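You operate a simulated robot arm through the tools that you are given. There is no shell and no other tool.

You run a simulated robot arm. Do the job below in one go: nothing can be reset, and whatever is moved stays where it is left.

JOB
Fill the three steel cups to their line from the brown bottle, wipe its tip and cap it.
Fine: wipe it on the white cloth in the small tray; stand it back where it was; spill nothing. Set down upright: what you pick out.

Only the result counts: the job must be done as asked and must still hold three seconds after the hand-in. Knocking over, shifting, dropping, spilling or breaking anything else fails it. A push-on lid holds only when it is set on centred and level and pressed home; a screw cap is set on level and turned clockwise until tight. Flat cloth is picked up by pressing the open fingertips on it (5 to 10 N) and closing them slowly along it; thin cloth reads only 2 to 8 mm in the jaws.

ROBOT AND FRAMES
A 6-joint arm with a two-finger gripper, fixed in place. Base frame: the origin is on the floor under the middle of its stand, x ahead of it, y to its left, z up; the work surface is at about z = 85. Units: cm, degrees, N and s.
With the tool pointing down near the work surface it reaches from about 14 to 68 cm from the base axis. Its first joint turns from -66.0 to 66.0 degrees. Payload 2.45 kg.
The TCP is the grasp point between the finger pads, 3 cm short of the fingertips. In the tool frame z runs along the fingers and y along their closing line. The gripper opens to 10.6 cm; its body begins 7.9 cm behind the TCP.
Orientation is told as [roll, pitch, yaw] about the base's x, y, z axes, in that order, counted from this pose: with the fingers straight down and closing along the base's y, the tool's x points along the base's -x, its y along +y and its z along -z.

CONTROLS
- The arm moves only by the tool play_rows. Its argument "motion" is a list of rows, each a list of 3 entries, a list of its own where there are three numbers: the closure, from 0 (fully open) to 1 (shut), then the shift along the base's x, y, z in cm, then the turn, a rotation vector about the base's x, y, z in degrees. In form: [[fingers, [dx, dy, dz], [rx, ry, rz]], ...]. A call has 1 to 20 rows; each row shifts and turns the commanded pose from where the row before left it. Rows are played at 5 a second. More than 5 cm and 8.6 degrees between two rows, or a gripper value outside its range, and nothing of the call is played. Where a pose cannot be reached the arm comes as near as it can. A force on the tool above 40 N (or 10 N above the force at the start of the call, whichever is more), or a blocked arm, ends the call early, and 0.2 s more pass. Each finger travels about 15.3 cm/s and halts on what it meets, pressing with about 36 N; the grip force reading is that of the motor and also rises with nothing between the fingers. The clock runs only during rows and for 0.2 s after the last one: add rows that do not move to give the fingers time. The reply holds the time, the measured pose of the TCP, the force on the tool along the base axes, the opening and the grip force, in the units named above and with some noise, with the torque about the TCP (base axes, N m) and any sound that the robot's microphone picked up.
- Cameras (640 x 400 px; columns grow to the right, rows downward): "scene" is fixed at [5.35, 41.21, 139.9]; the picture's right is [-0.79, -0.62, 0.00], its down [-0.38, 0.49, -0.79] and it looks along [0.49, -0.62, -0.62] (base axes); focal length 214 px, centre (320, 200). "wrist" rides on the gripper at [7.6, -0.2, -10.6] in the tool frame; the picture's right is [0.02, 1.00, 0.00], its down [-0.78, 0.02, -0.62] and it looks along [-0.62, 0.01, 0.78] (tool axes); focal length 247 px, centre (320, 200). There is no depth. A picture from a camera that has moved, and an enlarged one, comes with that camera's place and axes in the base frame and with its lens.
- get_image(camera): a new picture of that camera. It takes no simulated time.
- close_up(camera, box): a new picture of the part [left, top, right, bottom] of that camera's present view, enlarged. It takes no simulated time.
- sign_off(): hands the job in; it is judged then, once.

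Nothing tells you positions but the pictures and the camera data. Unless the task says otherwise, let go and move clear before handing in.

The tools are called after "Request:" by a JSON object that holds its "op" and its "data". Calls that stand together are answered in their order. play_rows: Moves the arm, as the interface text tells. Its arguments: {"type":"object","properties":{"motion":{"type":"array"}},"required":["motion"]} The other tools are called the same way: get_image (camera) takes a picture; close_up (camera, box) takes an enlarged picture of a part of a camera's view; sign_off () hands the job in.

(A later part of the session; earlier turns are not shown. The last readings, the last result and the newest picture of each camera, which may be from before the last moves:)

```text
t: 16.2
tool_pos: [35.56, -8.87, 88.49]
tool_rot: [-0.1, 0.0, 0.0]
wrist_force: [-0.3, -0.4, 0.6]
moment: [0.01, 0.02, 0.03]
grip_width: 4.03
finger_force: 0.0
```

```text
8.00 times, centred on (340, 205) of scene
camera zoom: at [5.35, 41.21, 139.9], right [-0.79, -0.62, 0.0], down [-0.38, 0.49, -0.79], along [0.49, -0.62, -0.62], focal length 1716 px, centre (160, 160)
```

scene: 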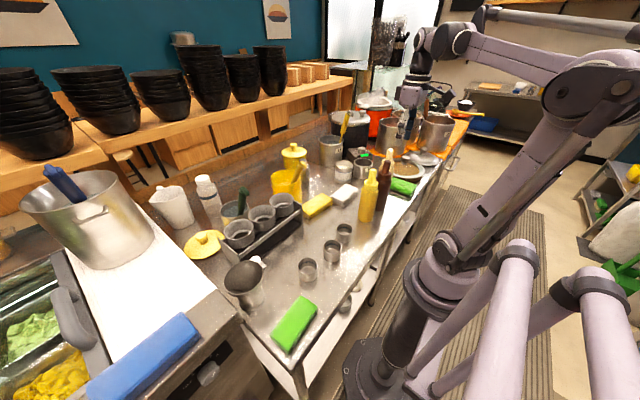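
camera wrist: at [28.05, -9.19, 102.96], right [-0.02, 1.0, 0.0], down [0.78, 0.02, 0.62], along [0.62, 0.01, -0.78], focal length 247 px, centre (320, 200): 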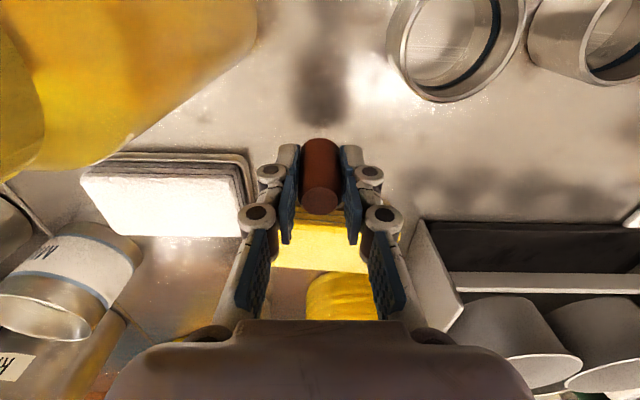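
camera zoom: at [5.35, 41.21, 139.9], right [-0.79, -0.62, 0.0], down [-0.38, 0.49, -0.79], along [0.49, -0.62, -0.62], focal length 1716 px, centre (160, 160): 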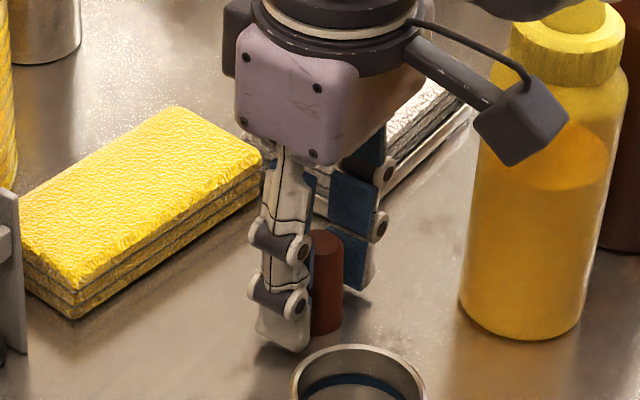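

The cap stands alone at (35.5, -9.0). Because the bottles are only about 8.5 cm apart, I'll first lift the brown bottle straight up by its collar with the tool down and move it to open steel near (36, 11), where I can regrip it from the side. First I rise and go back above it.

Request:
{"op": "play_rows", "data": {"motion": [[0.62, [0, 0, 2], [0, 0, 0]], [0.62, [0, 0, 4], [0, 0, 0]], [0.6, [0, 0, 4.9], [0, 0, 0]], [0.5, [0, 0, 4.9], [0, 0, 0]], [0.45, [0, 0, 4.9], [0, 0, 0]], [0.4, [0, 0, 4.9], [0, 0, 0]], [0.4, [-2, -3.8, 0], [0, 0, 0]], [0.4, [-2, -3.8, 0], [0, 0, 0]], [0.4, [-2, -3.8, 0], [0, 0, 0]], [0.4, [-1.96, -3.85, 0], [0, 0, 0]], [0.4, [0, 0, -2], [0, 0, 0]], [0.4, [0, 0, 0], [0, 0, 0]]]}}

Request:
{"op": "get_image", "data": {"camera": "wrist"}}

Request:
{"op": "close_up", "data": {"camera": "scene", "box": [300, 130, 428, 210]}}

```text
t: 18.8
tool_pos: [27.74, -23.89, 112.16]
tool_rot: [-0.1, -0.1, 0.0]
wrist_force: [-0.2, 1.1, 0.0]
moment: [-0.04, -0.02, 0.01]
grip_width: 6.35
finger_force: 0.0
```

```text
taken
camera wrist: at [20.06, -24.11, 122.71], right [-0.02, 1.0, 0.0], down [0.78, 0.02, 0.62], along [0.62, 0.01, -0.78], focal length 247 px, centre (320, 200)
```

wrist: 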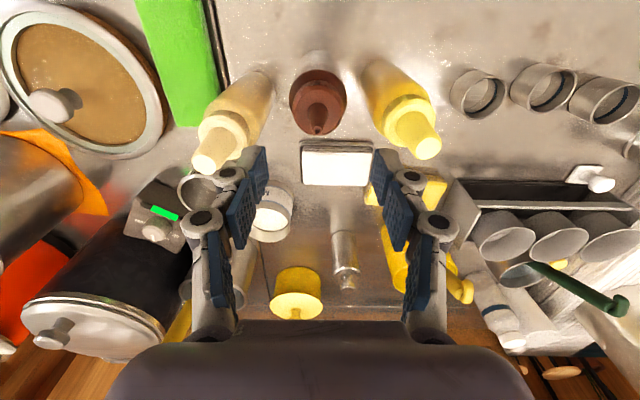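

```text
5.00 times, centred on (364, 170) of scene
camera zoom: at [5.35, 41.21, 139.9], right [-0.79, -0.62, 0.0], down [-0.38, 0.49, -0.79], along [0.49, -0.62, -0.62], focal length 1072 px, centre (100, 350)
```

zoom: 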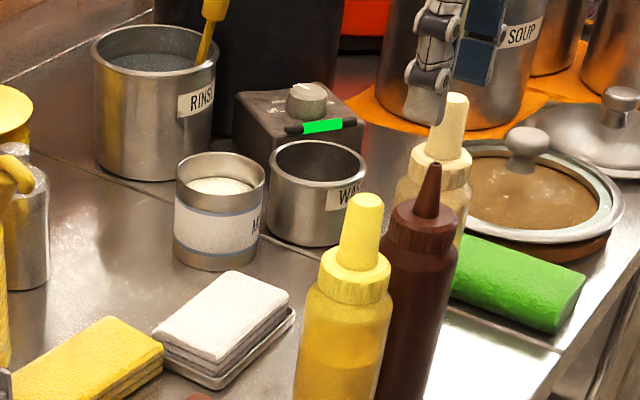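

The bare cone nozzle is visible between the fingers. I'll zoom to measure nozzle and collar before descending onto the collar.

Request:
{"op": "close_up", "data": {"camera": "wrist", "box": [272, 70, 368, 130]}}

Request:
{"op": "close_up", "data": {"camera": "scene", "box": [362, 160, 410, 190]}}

Request:
{"op": "close_up", "data": {"camera": "wrist", "box": [292, 105, 348, 140]}}

```text
6.67 times, centred on (320, 100) of wrist
camera zoom: at [20.06, -24.11, 122.71], right [-0.02, 1.0, 0.0], down [0.78, 0.02, 0.62], along [0.62, 0.01, -0.78], focal length 1646 px, centre (320, 867)
```

zoom: 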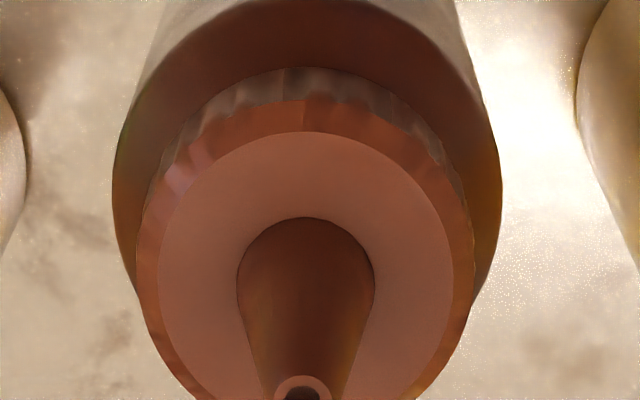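

```text
13.33 times, centred on (386, 175) of scene
camera zoom: at [5.35, 41.21, 139.9], right [-0.79, -0.62, 0.0], down [-0.38, 0.49, -0.79], along [0.49, -0.62, -0.62], focal length 2860 px, centre (-560, 533)
```

zoom: 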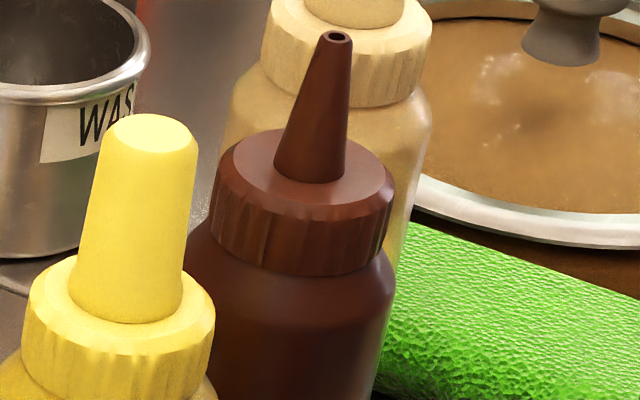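

```text
11.43 times, centred on (320, 122) of wrist
camera zoom: at [20.06, -24.11, 122.71], right [-0.02, 1.0, 0.0], down [0.78, 0.02, 0.62], along [0.62, 0.01, -0.78], focal length 2823 px, centre (320, 1086)
```

zoom: 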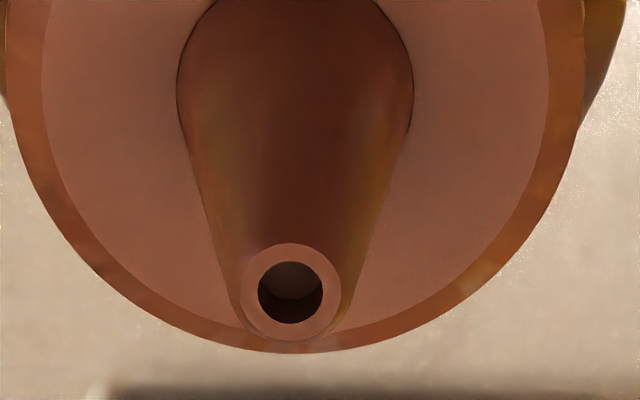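

The nozzle hole and collar are clear: axis at (27.55, -24.22), collar 4.5 cm wide from about z 98.2 to 100.9. I'll descend so the fingertips sit just above the shoulder, then close slowly.

Request:
{"op": "play_rows", "data": {"motion": [[0.4, [0, 0, -3], [0, 0, 0]], [0.4, [0, 0, -3], [0, 0, 0]], [0.4, [0, 0, -2.5], [0, 0, 0]], [0.4, [0, 0, -1.5], [0, 0, 0]], [0.4, [0, 0, -0.45], [0, 0, 0]], [0.4, [0, 0, 0], [0, 0, 0]]]}}

Request:
{"op": "close_up", "data": {"camera": "scene", "box": [340, 140, 420, 190]}}

Request:
{"op": "close_up", "data": {"camera": "wrist", "box": [220, 80, 420, 205]}}

```text
t: 20.2
tool_pos: [27.63, -24.03, 101.61]
tool_rot: [0.0, 0.0, -0.1]
wrist_force: [0.3, -0.2, -0.4]
moment: [-0.01, 0.01, 0.01]
grip_width: 6.35
finger_force: 0.1
```

```text
8.00 times, centred on (380, 165) of scene
camera zoom: at [5.35, 41.21, 139.9], right [-0.79, -0.62, 0.0], down [-0.38, 0.49, -0.79], along [0.49, -0.62, -0.62], focal length 1716 px, centre (-160, 480)
```

zoom: 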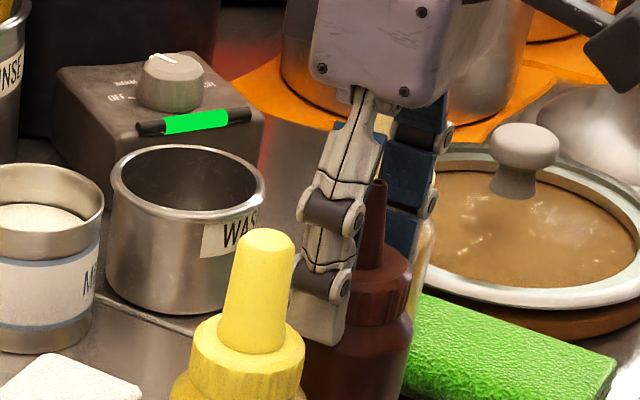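

```text
3.20 times, centred on (320, 142) of wrist
camera zoom: at [20.05, -24.28, 112.18], right [-0.02, 1.0, 0.0], down [0.78, 0.02, 0.62], along [0.62, 0.01, -0.78], focal length 790 px, centre (320, 384)
```

zoom: 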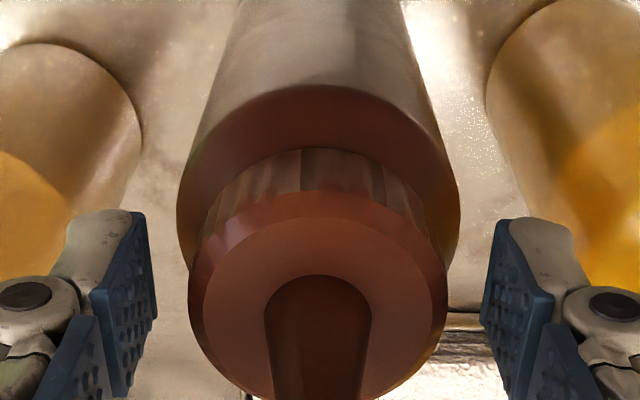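

The collar sits evenly between the pads. Closing slowly on the collar now.

Request:
{"op": "play_rows", "data": {"motion": [[0.46, [0, 0, 0], [0, 0, 0]], [0.5, [0, 0, 0], [0, 0, 0]], [0.53, [0, 0, 0], [0, 0, 0]], [0.55, [0, 0, 0], [0, 0, 0]], [0.57, [0, 0, 0], [0, 0, 0]], [0.59, [0, 0, 0], [0, 0, 0]], [0.61, [0, 0, 0], [0, 0, 0]], [0.64, [0, 0, 0], [0, 0, 0]], [0.66, [0, 0, 0], [0, 0, 0]]]}}

Request:
{"op": "close_up", "data": {"camera": "scene", "box": [340, 140, 420, 190]}}

Request:
{"op": "close_up", "data": {"camera": "wrist", "box": [220, 80, 420, 205]}}

```text
t: 22.2
tool_pos: [27.62, -23.95, 101.7]
tool_rot: [-0.2, 0.0, 0.0]
wrist_force: [-0.4, -4.1, 32.6]
moment: [-0.07, 0.04, 0.01]
grip_width: 4.42
finger_force: 36.1
```

```text
8.00 times, centred on (380, 165) of scene
camera zoom: at [5.32, 41.23, 139.9], right [-0.79, -0.62, 0.0], down [-0.38, 0.49, -0.79], along [0.49, -0.62, -0.62], focal length 1716 px, centre (-160, 480)
```

zoom: 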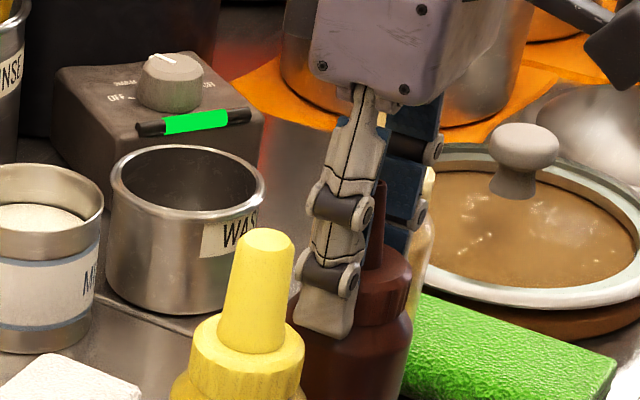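

```text
3.20 times, centred on (320, 142) of wrist
camera zoom: at [20.05, -24.28, 112.27], right [-0.02, 1.0, 0.0], down [0.78, 0.02, 0.62], along [0.62, 0.01, -0.78], focal length 790 px, centre (320, 384)
```

zoom: 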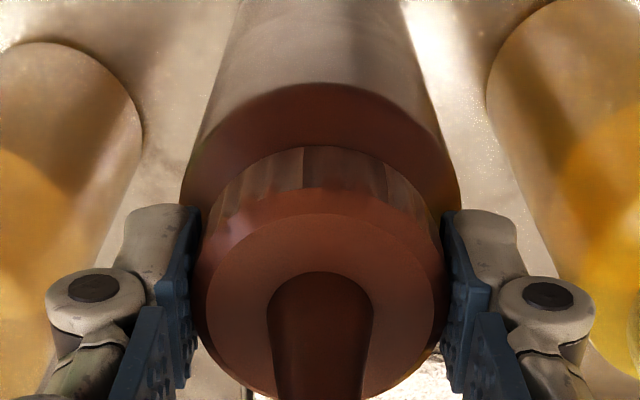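

The collar is held at 4.42 cm with 36 N, and the fingertips press slightly on the shoulder. I'll lift gently and watch the load.

Request:
{"op": "play_rows", "data": {"motion": [[0.66, [0, 0, 0.1], [0, 0, 0]], [0.66, [0, 0, 0.3], [0, 0, 0]], [0.66, [0, 0, 0.6], [0, 0, 0]], [0.66, [0, 0, 0], [0, 0, 0]]]}}

Request:
{"op": "close_up", "data": {"camera": "scene", "box": [340, 165, 436, 225]}}

```text
t: 23.2
tool_pos: [27.63, -24.02, 102.61]
tool_rot: [-0.1, 0.0, -0.1]
wrist_force: [0.5, 0.2, -3.3]
moment: [-0.02, 0.01, -0.02]
grip_width: 4.39
finger_force: 36.4
```

```text
6.67 times, centred on (388, 195) of scene
camera zoom: at [5.36, 41.21, 139.9], right [-0.79, -0.62, 0.0], down [-0.38, 0.49, -0.79], along [0.49, -0.62, -0.62], focal length 1430 px, centre (-133, 233)
```

zoom: 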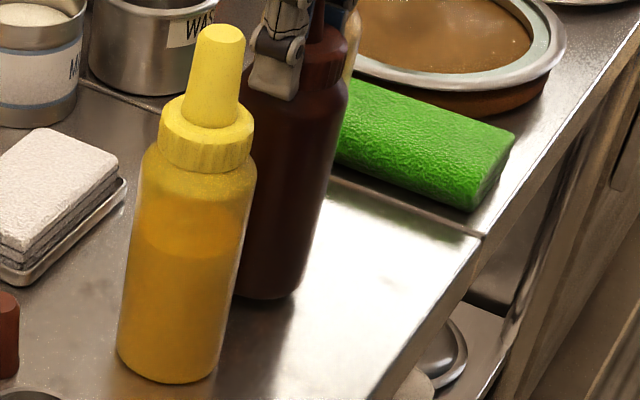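

The bottle hangs straight, weighing about 3.4 N. I'll lift it above everything, carry it over to (36, 11) and lower it most of the way.

Request:
{"op": "play_rows", "data": {"motion": [[0.66, [0, 0, 1.5], [0, 0, 0]], [0.66, [0, 0, 2.5], [0, 0, 0]], [0.66, [0, 0, 3.5], [0, 0, 0]], [0.66, [0, 0, 3.5], [0, 0, 0]], [0.66, [0, 0, 3.5], [0, 0, 0]], [0.66, [0, 0, 3.5], [0, 0, 0]], [0.66, [0, 0, 2.5], [0, 0, 0]], [0.66, [0, 0, 1], [0, 0, 0]], [0.66, [0.3, 1.3, 0], [0, 0, 0]], [0.66, [0.6, 2.5, 0], [0, 0, 0]], [0.66, [0.8, 3.3, 0], [0, 0, 0]], [0.66, [0.8, 3.3, 0], [0, 0, 0]], [0.66, [0.8, 3.3, 0], [0, 0, 0]], [0.66, [0.8, 3.3, 0], [0, 0, 0]], [0.66, [0.8, 3.3, 0], [0, 0, 0]], [0.66, [0.8, 3.3, 0], [0, 0, 0]], [0.66, [0.8, 3.3, 0], [0, 0, 0]], [0.66, [0.8, 3.3, 0], [0, 0, 0]], [0.66, [0.8, 3.3, 0], [0, 0, 0]], [0.66, [0.3, 1.5, 0], [0, 0, 0]]]}}

Request:
{"op": "get_image", "data": {"camera": "scene"}}

Request:
{"op": "get_image", "data": {"camera": "wrist"}}

```text
t: 27.4
tool_pos: [35.97, 11.0, 124.15]
tool_rot: [-0.1, 0.0, 0.0]
wrist_force: [-0.2, -0.3, -4.2]
moment: [-0.03, -0.03, 0.0]
grip_width: 4.32
finger_force: 36.3
```

```text
taken
```

scene: 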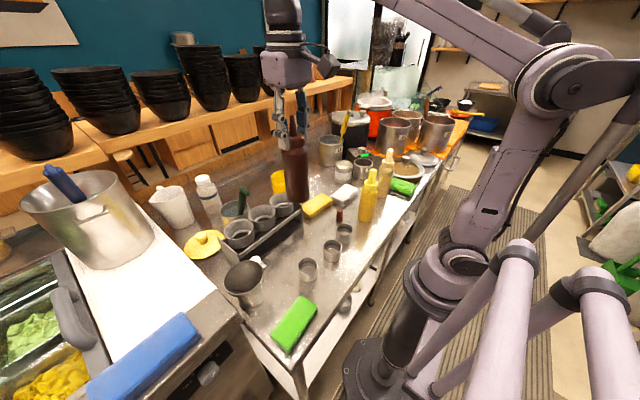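

```text
taken
camera wrist: at [28.4, 10.8, 134.68], right [-0.02, 1.0, 0.0], down [0.78, 0.02, 0.62], along [0.62, 0.01, -0.78], focal length 247 px, centre (320, 200)
```

wrist: 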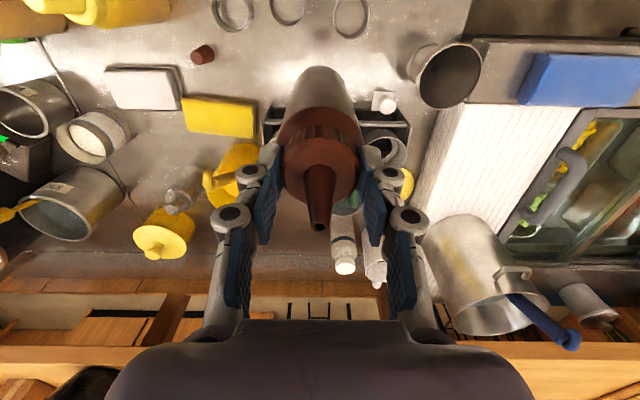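

The bottle is above the clear spot, which lies between the cups and the rack. Lowering it now, ending just above the table.

Request:
{"op": "play_rows", "data": {"motion": [[0.66, [0, 0, -1.5], [0, 0, 0]], [0.66, [0, 0, -3], [0, 0, 0]], [0.66, [0, 0, -3.5], [0, 0, 0]], [0.66, [0, 0, -3.5], [0, 0, 0]], [0.66, [0, 0, -3.5], [0, 0, 0]], [0.66, [0, 0, -3], [0, 0, 0]], [0.66, [0, 0, -2], [0, 0, 0]], [0.66, [0, 0, -1.2], [0, 0, 0]], [0.66, [0, 0, -0.6], [0, 0, 0]], [0.66, [0, 0, 0], [0, 0, 0]]]}}

Request:
{"op": "close_up", "data": {"camera": "scene", "box": [240, 160, 400, 260]}}

Request:
{"op": "get_image", "data": {"camera": "wrist"}}

```text
t: 29.6
tool_pos: [36.06, 10.88, 102.25]
tool_rot: [-0.1, 0.0, -0.1]
wrist_force: [-0.2, -1.0, -3.4]
moment: [0.0, -0.03, 0.02]
grip_width: 4.3
finger_force: 36.4
```

```text
4.00 times, centred on (320, 210) of scene
camera zoom: at [5.36, 41.21, 139.9], right [-0.79, -0.62, 0.0], down [-0.38, 0.49, -0.79], along [0.49, -0.62, -0.62], focal length 858 px, centre (320, 160)
```

zoom: 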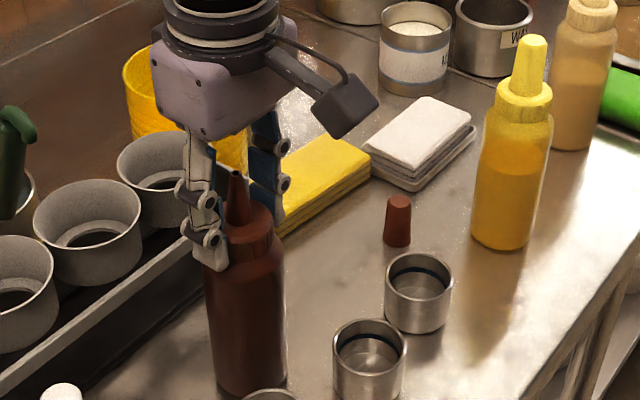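

```text
taken
camera wrist: at [28.43, 10.71, 112.82], right [-0.02, 1.0, 0.0], down [0.78, 0.02, 0.62], along [0.62, 0.01, -0.78], focal length 247 px, centre (320, 200)
```

wrist: 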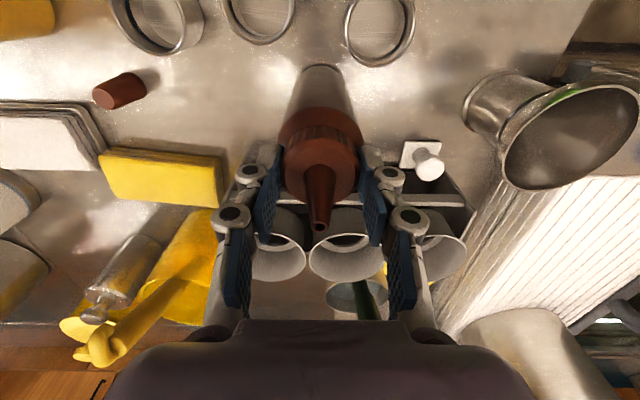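

The bottle is just above the steel, clear of cups and rack. Now the last millimetres.

Request:
{"op": "play_rows", "data": {"motion": [[0.66, [0, 0, -0.2], [0, 0, 0]], [0.66, [0, 0, -0.15], [0, 0, 0]], [0.66, [0, 0, 0], [0, 0, 0]]]}}

Request:
{"op": "play_rows", "data": {"motion": [[0.66, [0, 0, -0.1], [0, 0, 0]], [0.66, [0, 0, 0], [0, 0, 0]]]}}

Request:
{"op": "play_rows", "data": {"motion": [[0.66, [0, 0, -0.08], [0, 0, 0]], [0.66, [0, 0, 0], [0, 0, 0]]]}}

Request:
{"op": "close_up", "data": {"camera": "scene", "box": [280, 225, 344, 265]}}

```text
t: 30.4
tool_pos: [36.15, 10.89, 101.87]
tool_rot: [-0.1, -0.1, 0.0]
wrist_force: [-0.3, 0.8, -3.3]
moment: [-0.01, 0.0, 0.01]
grip_width: 4.35
finger_force: 36.4
```

```text
t: 31.0
tool_pos: [36.01, 10.85, 101.84]
tool_rot: [-0.1, -0.1, 0.0]
wrist_force: [-1.5, 0.2, 1.8]
moment: [-0.01, -0.02, 0.02]
grip_width: 4.33
finger_force: 35.5
```

```text
t: 31.6
tool_pos: [36.01, 10.81, 101.88]
tool_rot: [0.0, 0.1, 0.0]
wrist_force: [-2.0, 2.4, 18.9]
moment: [0.08, 0.03, 0.01]
grip_width: 4.33
finger_force: 36.0
```

```text
10.00 times, centred on (312, 245) of scene
camera zoom: at [5.33, 41.21, 139.9], right [-0.79, -0.62, 0.0], down [-0.38, 0.49, -0.79], along [0.49, -0.62, -0.62], focal length 2145 px, centre (400, -250)
```

zoom: 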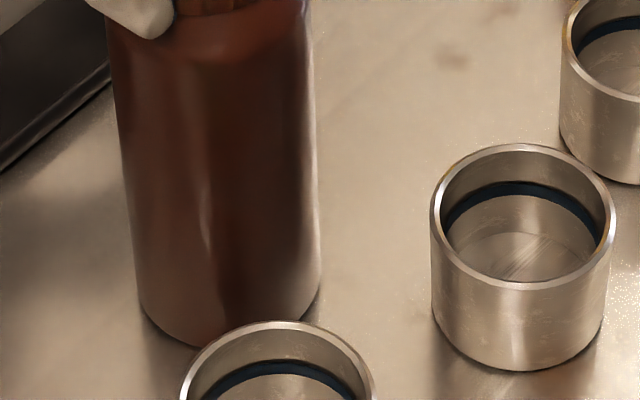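

The bottle stands on the table at (35.9, 10.8). Releasing slowly and rising straight up.

Request:
{"op": "play_rows", "data": {"motion": [[0.66, [0, 0, 0.05], [0, 0, 0]], [0.6, [0, 0, 0], [0, 0, 0]], [0.57, [0, 0, 0], [0, 0, 0]], [0.54, [0, 0, 0], [0, 0, 0]], [0.5, [0, 0, 0], [0, 0, 0]], [0.45, [0, 0, 0], [0, 0, 0]], [0.4, [0, 0, 0], [0, 0, 0]], [0.4, [0, 0, 0.5], [0, 0, 0]], [0.4, [0, 0, 2], [0, 0, 0]], [0.4, [0, 0, 4], [0, 0, 0]], [0.4, [0, 0, 4], [0, 0, 0]], [0.4, [0, 0, 4], [0, 0, 0]], [0.4, [0, 0, 0], [0, 0, 0]]]}}

Request:
{"op": "get_image", "data": {"camera": "wrist"}}

Request:
{"op": "close_up", "data": {"camera": "scene", "box": [240, 160, 400, 260]}}

```text
t: 34.4
tool_pos: [36.18, 10.72, 116.55]
tool_rot: [-0.2, 0.0, -0.1]
wrist_force: [-0.3, 0.4, 0.0]
moment: [-0.01, -0.03, 0.0]
grip_width: 6.36
finger_force: 0.1
```

```text
taken
camera wrist: at [28.61, 10.51, 127.14], right [-0.02, 1.0, 0.0], down [0.78, 0.02, 0.62], along [0.62, 0.01, -0.78], focal length 247 px, centre (320, 200)
```

wrist: 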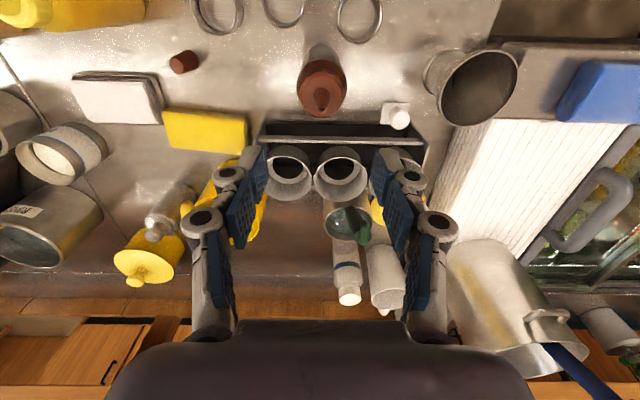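

```text
4.00 times, centred on (320, 210) of scene
camera zoom: at [5.35, 41.21, 139.9], right [-0.79, -0.62, 0.0], down [-0.38, 0.49, -0.79], along [0.49, -0.62, -0.62], focal length 858 px, centre (320, 160)
```

zoom: 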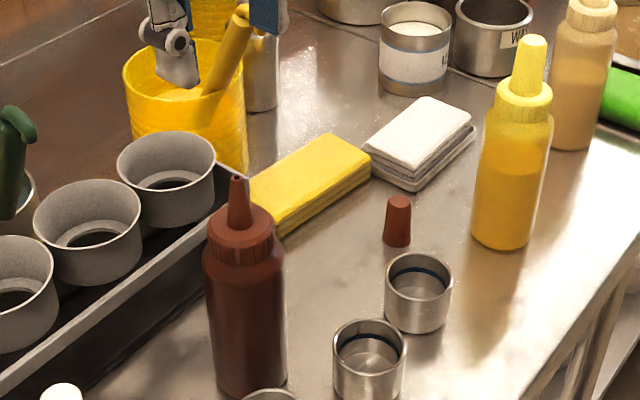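

The bottle stands upright and the cap stands alone. Next I rise, turn the tool 60° in yaw and pitch it to about 30° below horizontal (pointing toward +x/+y) to check that this side-grip pose is reachable.

Request:
{"op": "play_rows", "data": {"motion": [[0.35, [0, 0, 3], [0, 0, 7.5]], [0.3, [0, 0, 3], [0, 0, 7.5]], [0.25, [0, 0, 0], [0, 0, 7.5]], [0.2, [0, 0, 0], [0, 0, 7.5]], [0.2, [0, 0, 0], [0, 0, 7.5]], [0.2, [0, 0, 0], [0, 0, 7.5]], [0.2, [0, 0, 0], [0, 0, 7.5]], [0.2, [0, 0, 0], [0, 0, 7.5]], [0.2, [0, 0, 0], [6.495, -3.75, 0]], [0.2, [0, 0, 0], [6.495, -3.75, 0]], [0.2, [0, 0, 0], [6.495, -3.75, 0]], [0.2, [0, 0, 0], [6.495, -3.75, 0]], [0.2, [0, 0, 0], [6.495, -3.75, 0]], [0.2, [0, 0, 0], [6.495, -3.75, 0]], [0.2, [0, 0, 0], [6.495, -3.75, 0]], [0.2, [0, 0, 0], [6.495, -3.75, 0]], [0.2, [0, 0, 0], [0, 0, 0]]]}}

Request:
{"op": "get_image", "data": {"camera": "scene"}}

Request:
{"op": "get_image", "data": {"camera": "wrist"}}

```text
t: 38.0
tool_pos: [36.12, 10.77, 122.36]
tool_rot: [-0.1, -60.1, 60.1]
wrist_force: [-0.2, -0.6, 0.1]
moment: [0.01, 0.01, 0.03]
grip_width: 8.47
finger_force: 0.1
```

```text
taken
```

scene: 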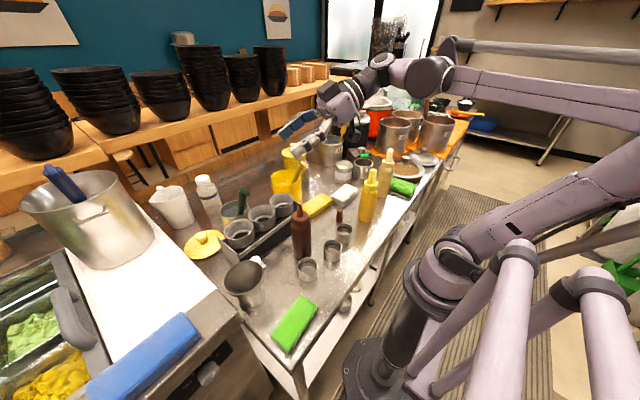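

```text
taken
camera wrist: at [29.68, -0.55, 120.96], right [-0.87, 0.49, -0.02], down [-0.09, -0.12, 0.99], along [0.48, 0.86, 0.15], focal length 247 px, centre (320, 200)
```

wrist: 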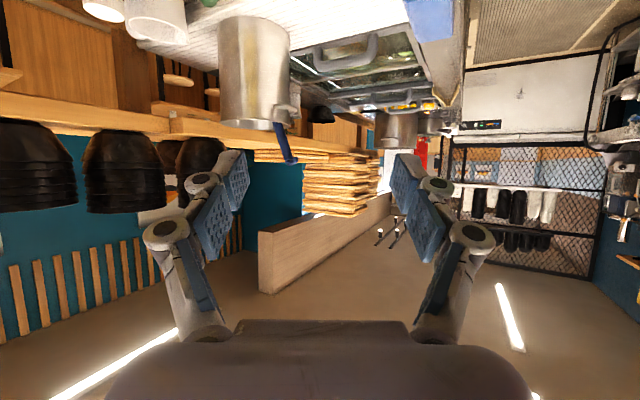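

The side-grip pose is reachable (rotation reads 0, -60, 60). Before lowering I'll check where the wrist links would pass relative to the yellow bottle.

Request:
{"op": "close_up", "data": {"camera": "scene", "box": [260, 30, 500, 180]}}

```text
2.67 times, centred on (380, 105) of scene
camera zoom: at [5.35, 41.21, 139.9], right [-0.79, -0.62, 0.0], down [-0.38, 0.49, -0.79], along [0.49, -0.62, -0.62], focal length 572 px, centre (160, 453)
```

zoom: 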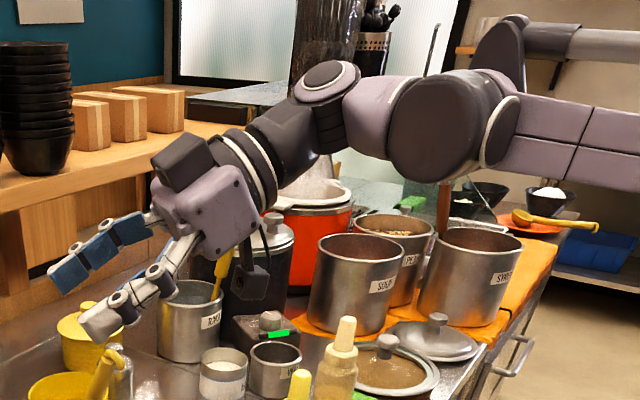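

The wrist links should clear the yellow bottle by about 3 cm when lowered. The bottle axis measures (36.0, 10.8), matching the tool. I'll descend part way with open fingers and check.

Request:
{"op": "play_rows", "data": {"motion": [[0.2, [0, 0, -4], [0, 0, 0]], [0.2, [0, 0, -4], [0, 0, 0]], [0.2, [0, 0, -4], [0, 0, 0]], [0.2, [0, 0, -2], [0, 0, 0]], [0.2, [0, 0, 0], [0, 0, 0]]]}}

Request:
{"op": "get_image", "data": {"camera": "scene"}}

Request:
{"op": "get_image", "data": {"camera": "wrist"}}

```text
t: 39.2
tool_pos: [36.12, 11.08, 108.32]
tool_rot: [0.0, -59.9, 59.9]
wrist_force: [-0.7, 0.4, -0.3]
moment: [-0.02, -0.02, -0.03]
grip_width: 8.48
finger_force: 0.1
```

```text
taken
```

scene: 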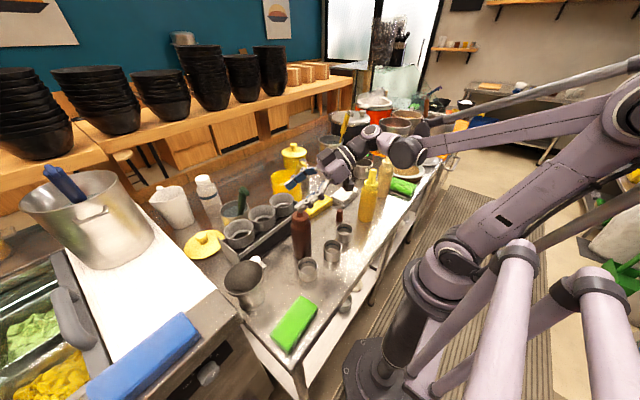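

```text
taken
camera wrist: at [29.76, -0.48, 106.98], right [-0.87, 0.49, -0.02], down [-0.09, -0.12, 0.99], along [0.48, 0.86, 0.15], focal length 247 px, centre (320, 200)
```

wrist: 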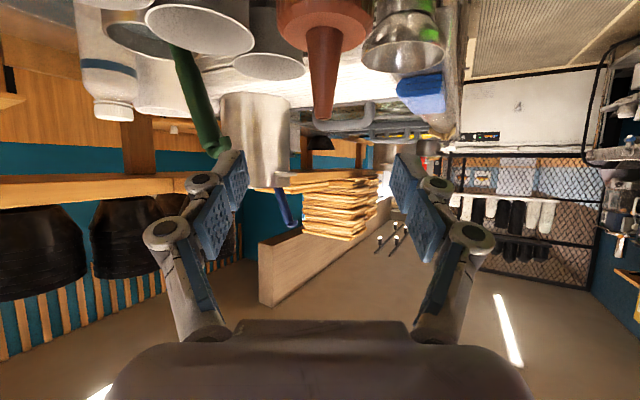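

The nozzle is centred between the open fingers. Checking the clearance of the wrist links to the yellow bottle before going on.

Request:
{"op": "close_up", "data": {"camera": "scene", "box": [270, 100, 462, 220]}}

```text
3.33 times, centred on (366, 160) of scene
camera zoom: at [5.35, 41.21, 139.9], right [-0.79, -0.62, 0.0], down [-0.38, 0.49, -0.79], along [0.49, -0.62, -0.62], focal length 715 px, centre (167, 333)
```

zoom: 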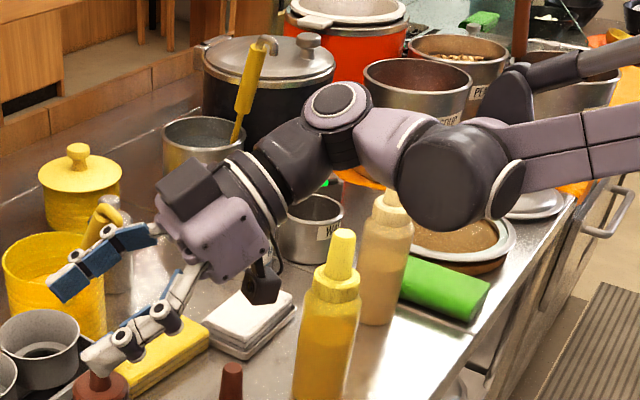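

There is good separation from the yellow bottle. Continuing the descent in two stages.

Request:
{"op": "play_rows", "data": {"motion": [[0.2, [0, 0, -2.5], [0, 0, 0]], [0.2, [0, 0, -2.5], [0, 0, 0]], [0.2, [0, 0, -2], [0, 0, 0]], [0.2, [0, 0, 0], [0, 0, 0]]]}}

Request:
{"op": "close_up", "data": {"camera": "scene", "box": [270, 130, 462, 250]}}

Request:
{"op": "get_image", "data": {"camera": "wrist"}}

```text
t: 40.2
tool_pos: [36.0, 10.92, 101.36]
tool_rot: [0.0, -60.0, 59.9]
wrist_force: [-0.3, 0.6, -0.5]
moment: [0.04, 0.03, 0.01]
grip_width: 8.46
finger_force: 0.0
```

```text
3.33 times, centred on (366, 190) of scene
camera zoom: at [5.35, 41.21, 139.9], right [-0.79, -0.62, 0.0], down [-0.38, 0.49, -0.79], along [0.49, -0.62, -0.62], focal length 715 px, centre (167, 233)
```

zoom: 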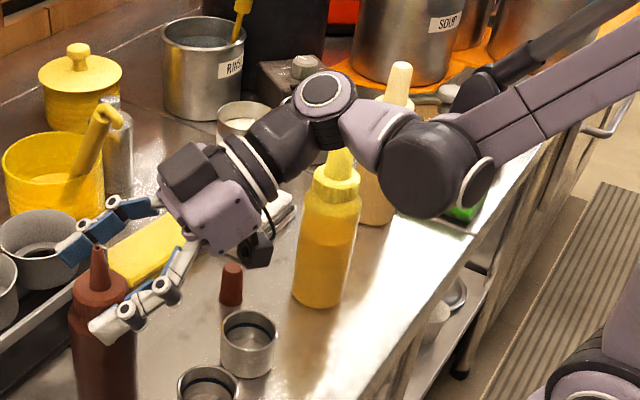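

```text
taken
camera wrist: at [29.77, -0.57, 100.05], right [-0.87, 0.49, -0.02], down [-0.09, -0.12, 0.99], along [0.48, 0.86, 0.15], focal length 247 px, centre (320, 200)
```

wrist: 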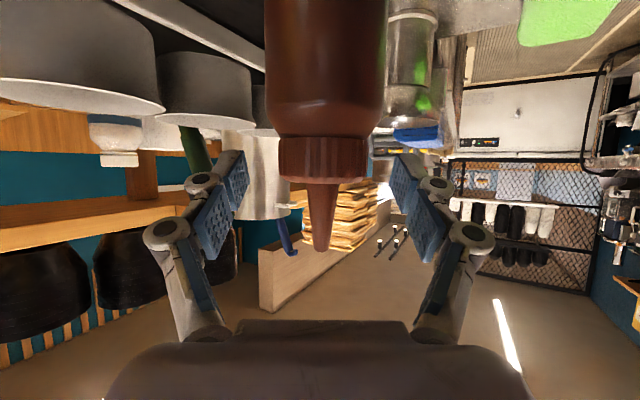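

The bottle is centred between the fingers and the arm clears the yellow bottle. Lowering the last 6.9 cm to grip height.

Request:
{"op": "play_rows", "data": {"motion": [[0.2, [0, 0, -2], [0, 0, 0]], [0.2, [0, 0, -2], [0, 0, 0]], [0.2, [0, 0, -1.5], [0, 0, 0]], [0.2, [0, 0, -1.4], [0, 0, 0]], [0.2, [0, 0, 0], [0, 0, 0]]]}}

Request:
{"op": "close_up", "data": {"camera": "scene", "box": [270, 150, 462, 270]}}

Request:
{"op": "get_image", "data": {"camera": "wrist"}}

```text
t: 41.4
tool_pos: [36.11, 10.84, 94.19]
tool_rot: [0.0, -60.0, 60.0]
wrist_force: [0.7, 1.0, -0.5]
moment: [0.01, -0.01, 0.0]
grip_width: 8.52
finger_force: 0.1
```

```text
3.33 times, centred on (366, 210) of scene
camera zoom: at [5.35, 41.21, 139.9], right [-0.79, -0.62, 0.0], down [-0.38, 0.49, -0.79], along [0.49, -0.62, -0.62], focal length 715 px, centre (167, 167)
```

zoom: 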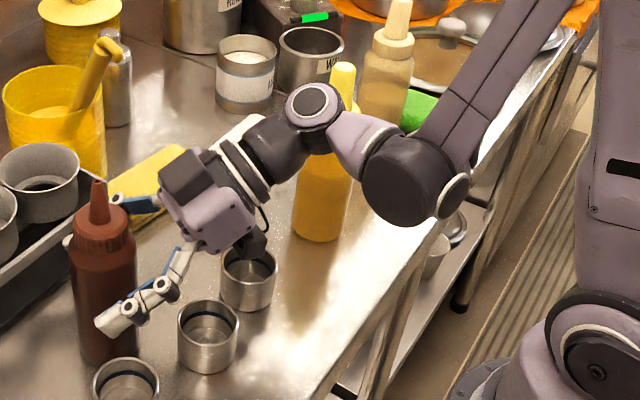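

```text
taken
camera wrist: at [29.69, -0.51, 93.04], right [-0.87, 0.49, -0.02], down [-0.09, -0.12, 0.99], along [0.48, 0.86, 0.15], focal length 247 px, centre (320, 200)
```

wrist: 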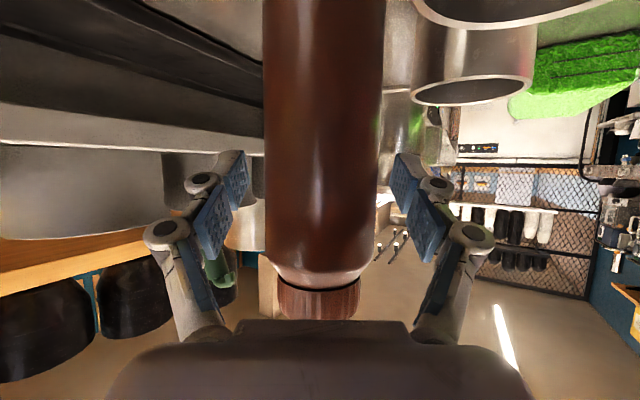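

The bottle body sits centred between the pads. Closing in small steps and watching the grip force.

Request:
{"op": "play_rows", "data": {"motion": [[0.3, [0, 0, 0], [0, 0, 0]], [0.36, [0, 0, 0], [0, 0, 0]], [0.4, [0, 0, 0], [0, 0, 0]], [0.42, [0, 0, 0], [0, 0, 0]], [0.435, [0, 0, 0], [0, 0, 0]], [0.445, [0, 0, 0], [0, 0, 0]], [0.455, [0, 0, 0], [0, 0, 0]]]}}

Request:
{"op": "play_rows", "data": {"motion": [[0.462, [0, 0, 0], [0, 0, 0]], [0.468, [0, 0, 0], [0, 0, 0]], [0.474, [0, 0, 0], [0, 0, 0]]]}}

Request:
{"op": "get_image", "data": {"camera": "wrist"}}

```text
t: 43.0
tool_pos: [36.0, 10.89, 94.58]
tool_rot: [-0.1, -59.9, 59.8]
wrist_force: [0.3, 0.4, -0.1]
moment: [-0.03, -0.01, 0.01]
grip_width: 5.8
finger_force: 0.1
```

```text
t: 43.8
tool_pos: [35.97, 10.87, 94.53]
tool_rot: [0.0, -60.0, 60.0]
wrist_force: [-1.7, 0.0, 0.4]
moment: [0.0, 0.01, -0.03]
grip_width: 5.66
finger_force: 0.7
```

```text
taken
camera wrist: at [29.69, -0.51, 93.06], right [-0.87, 0.49, -0.02], down [-0.09, -0.12, 0.99], along [0.48, 0.86, 0.15], focal length 247 px, centre (320, 200)
```

wrist: 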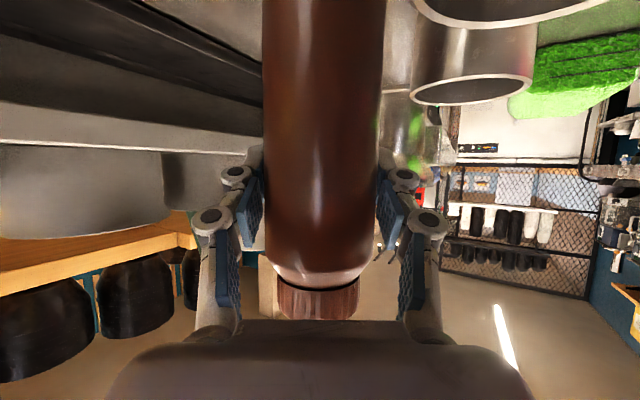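

Contact began at 5.66 cm. Tightening gradually to learn how force grows with closure.

Request:
{"op": "play_rows", "data": {"motion": [[0.48, [0, 0, 0], [0, 0, 0]], [0.485, [0, 0, 0], [0, 0, 0]]]}}

Request:
{"op": "play_rows", "data": {"motion": [[0.49, [0, 0, 0], [0, 0, 0]], [0.495, [0, 0, 0], [0, 0, 0]]]}}

Request:
{"op": "play_rows", "data": {"motion": [[0.5, [0, 0, 0], [0, 0, 0]], [0.505, [0, 0, 0], [0, 0, 0]]]}}

```text
t: 44.4
tool_pos: [36.04, 10.92, 94.31]
tool_rot: [0.1, -60.0, 59.9]
wrist_force: [-1.8, -0.8, 4.4]
moment: [-0.26, -0.02, -0.04]
grip_width: 5.6
finger_force: 35.8
```

```text
t: 45.0
tool_pos: [35.98, 11.03, 94.46]
tool_rot: [0.0, -60.0, 59.9]
wrist_force: [-1.5, -2.9, 4.4]
moment: [-0.28, -0.07, -0.09]
grip_width: 5.56
finger_force: 36.2
```

```text
t: 45.6
tool_pos: [35.99, 10.97, 94.43]
tool_rot: [-0.1, -60.1, 59.9]
wrist_force: [-1.0, -1.6, 5.8]
moment: [-0.19, -0.14, -0.02]
grip_width: 5.6
finger_force: 35.9
```

The grip is firm at 36 N and 5.6 cm. I'll lift a little to confirm the hold, then raise the bottle upright to a safe height.

Request:
{"op": "play_rows", "data": {"motion": [[0.51, [0, 0, 0.3], [0, 0, 0]], [0.51, [0, 0, 0.7], [0, 0, 0]], [0.51, [0, 0, 0], [0, 0, 0]]]}}

Request:
{"op": "play_rows", "data": {"motion": [[0.51, [0, 0, 2], [0, 0, 0]], [0.51, [0, 0, 3], [0, 0, 0]], [0.51, [0, 0, 3], [0, 0, 0]], [0.51, [0, 0, 3], [0, 0, 0]], [0.51, [0, 0, 3], [0, 0, 0]], [0.51, [0, 0, 3], [0, 0, 0]], [0.51, [0, 0, 3], [0, 0, 0]], [0.51, [0, 0, 2], [0, 0, 0]], [0.51, [0, 0, 0], [0, 0, 0]]]}}

Request:
{"op": "get_image", "data": {"camera": "scene"}}

Request:
{"op": "get_image", "data": {"camera": "wrist"}}

```text
t: 46.4
tool_pos: [36.07, 10.92, 95.35]
tool_rot: [0.1, -60.0, 59.8]
wrist_force: [-0.2, 0.8, -4.0]
moment: [0.01, 0.0, -0.01]
grip_width: 5.58
finger_force: 35.4
```

```text
t: 48.4
tool_pos: [36.23, 11.07, 117.59]
tool_rot: [0.0, -60.1, 59.9]
wrist_force: [-0.3, 0.4, -2.8]
moment: [-0.02, -0.03, 0.03]
grip_width: 5.59
finger_force: 36.2
```

```text
taken
```

scene: 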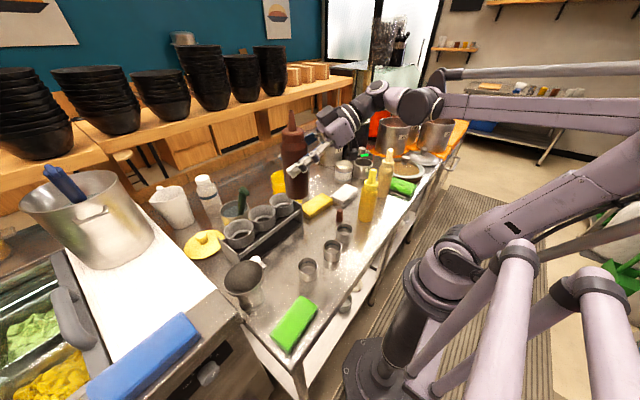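

```text
taken
camera wrist: at [29.81, -0.45, 116.27], right [-0.87, 0.49, -0.02], down [-0.09, -0.12, 0.99], along [0.48, 0.86, 0.15], focal length 247 px, centre (320, 200)
```

wrist: 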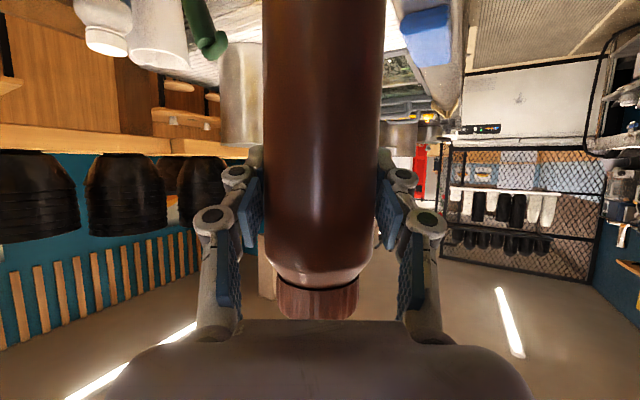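

The bottle is held well, near its balance point (moments about zero). Next, with the bottle still upright I turn the yaw by -75°, then pitch the tool straight down, which tips the bottle to 30° nozzle-up — still high above the table.

Request:
{"op": "play_rows", "data": {"motion": [[0.51, [0, 0, 0], [0, 0, -7.5]], [0.51, [0, 0, 0], [0, 0, -7.5]], [0.51, [0, 0, 0], [0, 0, -7.5]], [0.51, [0, 0, 0], [0, 0, -7.5]], [0.51, [0, 0, 0], [0, 0, -7.5]], [0.51, [0, 0, 0], [0, 0, -7.5]], [0.51, [0, 0, 0], [0, 0, -7.5]], [0.51, [0, 0, 0], [0, 0, -7.5]], [0.51, [0, 0, 0], [0, 0, -7.5]], [0.51, [0, 0, 0], [0, 0, -7.5]], [0.51, [0, 0, 0], [0, 0, 0]]]}}

Request:
{"op": "get_image", "data": {"camera": "scene"}}

```text
t: 50.8
tool_pos: [36.12, 10.9, 117.24]
tool_rot: [0.0, -60.1, -15.2]
wrist_force: [-0.6, 0.2, -4.1]
moment: [0.0, 0.02, 0.02]
grip_width: 5.58
finger_force: 36.1
```

```text
taken
```

scene: 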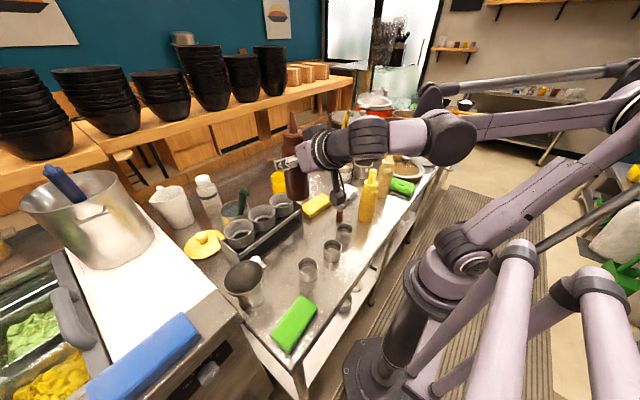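

The yaw worked and the bottle is still upright. Now pitching the tool toward straight down in two stages.

Request:
{"op": "play_rows", "data": {"motion": [[0.51, [0, 0, 0], [1.94, 7.245, 0]], [0.51, [0, 0, 0], [1.94, 7.245, 0]], [0.51, [0, 0, 0], [1.94, 7.245, 0]], [0.51, [0, 0, 0], [1.94, 7.245, 0]], [0.51, [0, 0, 0], [1.94, 7.245, 0]], [0.51, [0, 0, 0], [0, 0, 0]]]}}

Request:
{"op": "close_up", "data": {"camera": "scene", "box": [220, 80, 412, 200]}}

Request:
{"op": "play_rows", "data": {"motion": [[0.51, [0, 0, 0], [1.94, 7.245, 0]], [0.51, [0, 0, 0], [1.94, 7.245, 0]], [0.51, [0, 0, 0], [1.94, 7.245, 0]], [0.51, [0, 0, 0], [0, 0, 0]]]}}

Request:
{"op": "get_image", "data": {"camera": "scene"}}

Request:
{"op": "close_up", "data": {"camera": "scene", "box": [220, 80, 412, 200]}}

```text
t: 52.2
tool_pos: [36.02, 10.72, 117.45]
tool_rot: [0.0, -22.3, -15.0]
wrist_force: [-0.9, 0.7, -3.9]
moment: [0.01, -0.03, -0.02]
grip_width: 5.56
finger_force: 35.8
```

```text
3.33 times, centred on (316, 140) of scene
camera zoom: at [5.36, 41.21, 139.9], right [-0.79, -0.62, 0.0], down [-0.38, 0.49, -0.79], along [0.49, -0.62, -0.62], focal length 715 px, centre (333, 400)
```

zoom: 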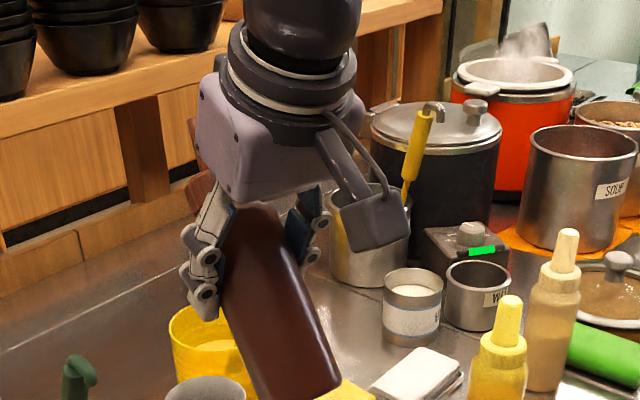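

```text
t: 53.2
tool_pos: [36.04, 10.8, 117.5]
tool_rot: [-0.1, 0.1, -15.0]
wrist_force: [0.1, 0.6, -3.7]
moment: [0.01, -0.04, 0.04]
grip_width: 5.57
finger_force: 36.6
```

```text
taken
```

scene: 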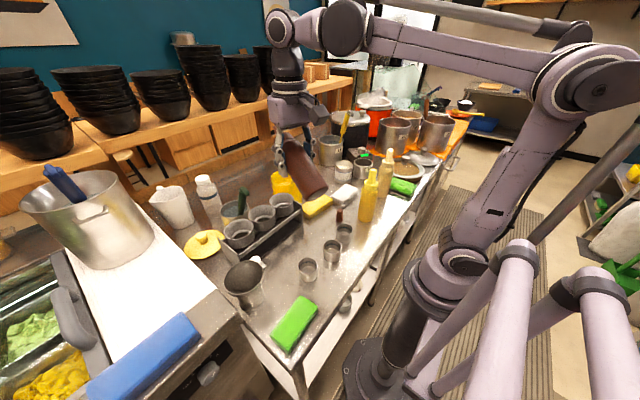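

```text
3.33 times, centred on (316, 140) of scene
camera zoom: at [5.36, 41.21, 139.9], right [-0.79, -0.62, 0.0], down [-0.38, 0.49, -0.79], along [0.49, -0.62, -0.62], focal length 715 px, centre (333, 400)
```

zoom: 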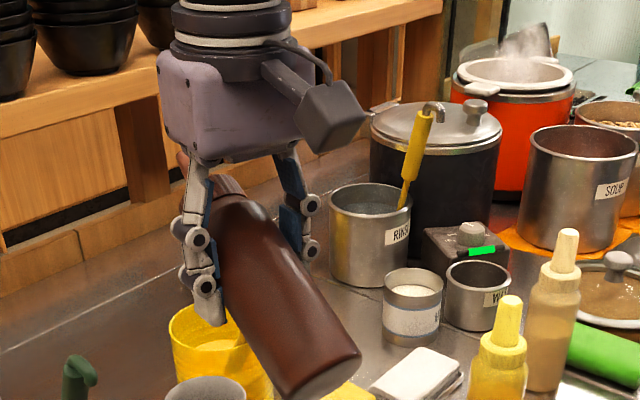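

The bottle is now tilted 30° nozzle-up and nothing drips. I refined the cups to A (29.9, 15.5), B (28.45, 5.8), C (29.35, -2.6), rims about z 89.2. I'll carry the bottle so its tip sits high above cup A.

Request:
{"op": "play_rows", "data": {"motion": [[0.51, [-1.5, 0.7, 0], [0, 0, 0]], [0.51, [-2.7, 1.3, 0], [0, 0, 0]], [0.51, [-3, 1.45, 0], [0, 0, 0]], [0.51, [-3, 1.45, 0], [0, 0, 0]], [0.51, [-3, 1.45, 0], [0, 0, 0]], [0.51, [-1.54, 0.73, 0], [0, 0, 0]], [0.51, [0, 0, -2], [0, 0, 0]], [0.51, [0, 0, -3.5], [0, 0, 0]], [0.51, [0, 0, -3.5], [0, 0, 0]], [0.51, [0, 0, -3.5], [0, 0, 0]], [0.51, [0, 0, -3.5], [0, 0, 0]], [0.51, [0, 0, -3], [0, 0, 0]], [0.51, [0, 0, -1.6], [0, 0, 0]], [0.51, [0, 0, 0], [0, 0, 0]]]}}

Request:
{"op": "get_image", "data": {"camera": "scene"}}

Request:
{"op": "close_up", "data": {"camera": "scene", "box": [240, 180, 400, 280]}}

Request:
{"op": "get_image", "data": {"camera": "wrist"}}

```text
t: 56.2
tool_pos: [21.14, 17.97, 96.7]
tool_rot: [-0.1, 0.2, -15.2]
wrist_force: [-0.7, -0.6, -2.7]
moment: [0.03, -0.07, -0.03]
grip_width: 5.55
finger_force: 35.8
```

```text
taken
```

scene: 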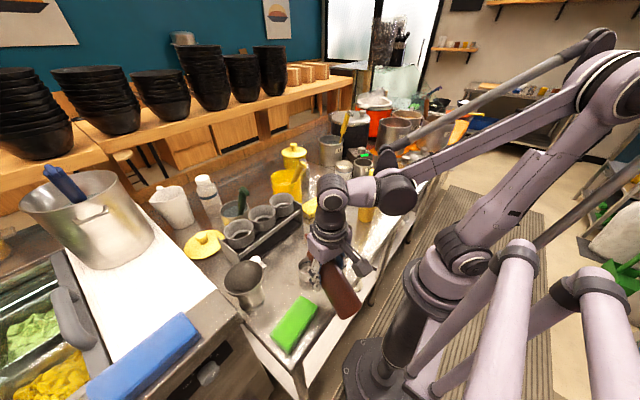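

```text
4.00 times, centred on (320, 230) of scene
camera zoom: at [5.35, 41.21, 139.9], right [-0.79, -0.62, 0.0], down [-0.38, 0.49, -0.79], along [0.49, -0.62, -0.62], focal length 858 px, centre (320, 80)
```

zoom: 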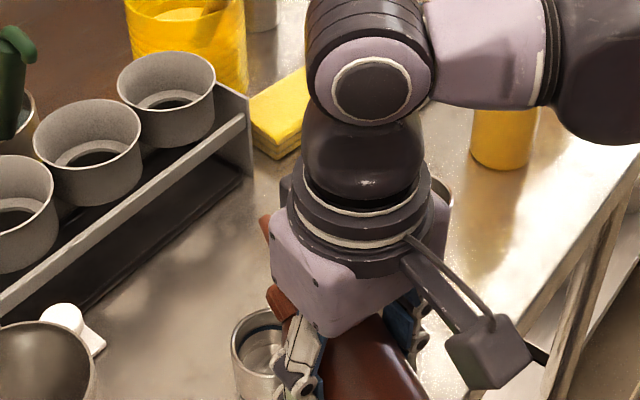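

```text
taken
camera wrist: at [13.82, 19.67, 107.29], right [0.24, 0.97, 0.0], down [0.76, -0.19, 0.62], along [0.6, -0.15, -0.78], focal length 247 px, centre (320, 200)
```

wrist: 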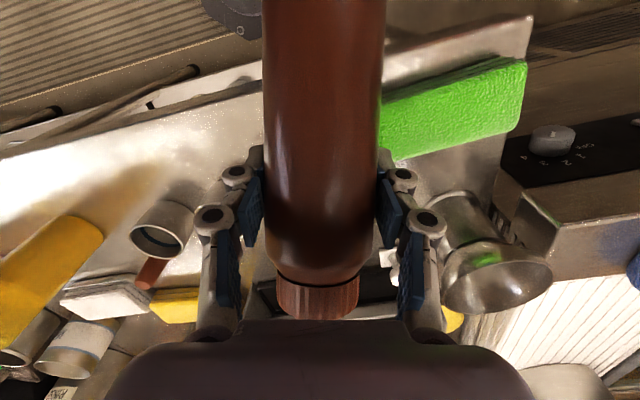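

The tip is now about 12 cm above cup A with the cup visible beside the gripper. I'll lower the nozzle angle step by step (keeping the tip over the cup), checking for flow at each stage; first to 15° and then 0°.

Request:
{"op": "play_rows", "data": {"motion": [[0.51, [-0.58, 0.16, -1.8], [1.94, 7.245, 0]], [0.51, [-0.42, 0.11, -1.2], [1.94, 7.245, 0]], [0.51, [0, 0, 0], [0, 0, 0]]]}}

Request:
{"op": "close_up", "data": {"camera": "scene", "box": [240, 200, 400, 300]}}

Request:
{"op": "get_image", "data": {"camera": "wrist"}}

```text
t: 57.0
tool_pos: [20.08, 18.12, 93.89]
tool_rot: [-0.1, 15.1, -15.0]
wrist_force: [0.7, -0.1, -2.8]
moment: [-0.04, -0.06, 0.0]
grip_width: 5.56
finger_force: 35.5
```

```text
4.00 times, centred on (320, 250) of scene
camera zoom: at [5.36, 41.21, 139.9], right [-0.79, -0.62, 0.0], down [-0.38, 0.49, -0.79], along [0.49, -0.62, -0.62], focal length 858 px, centre (320, 0)
```

zoom: 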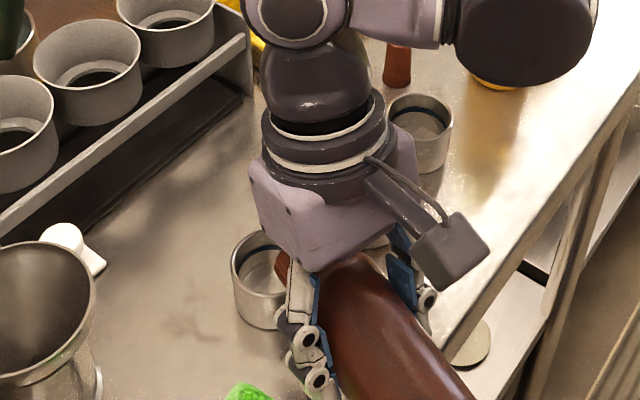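

```text
taken
camera wrist: at [15.68, 19.18, 106.05], right [0.24, 0.97, 0.0], down [0.89, -0.22, 0.4], along [0.39, -0.09, -0.92], focal length 247 px, centre (320, 200)
```

wrist: 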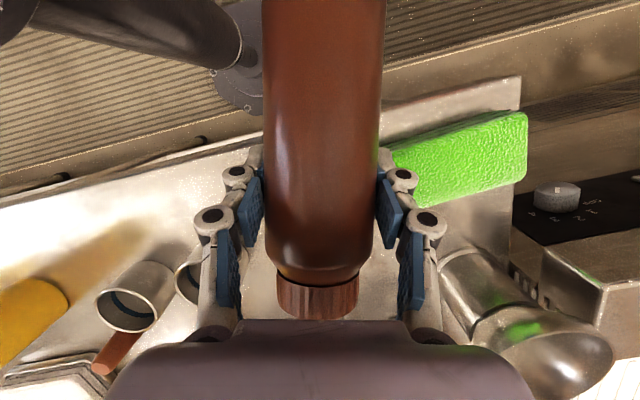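

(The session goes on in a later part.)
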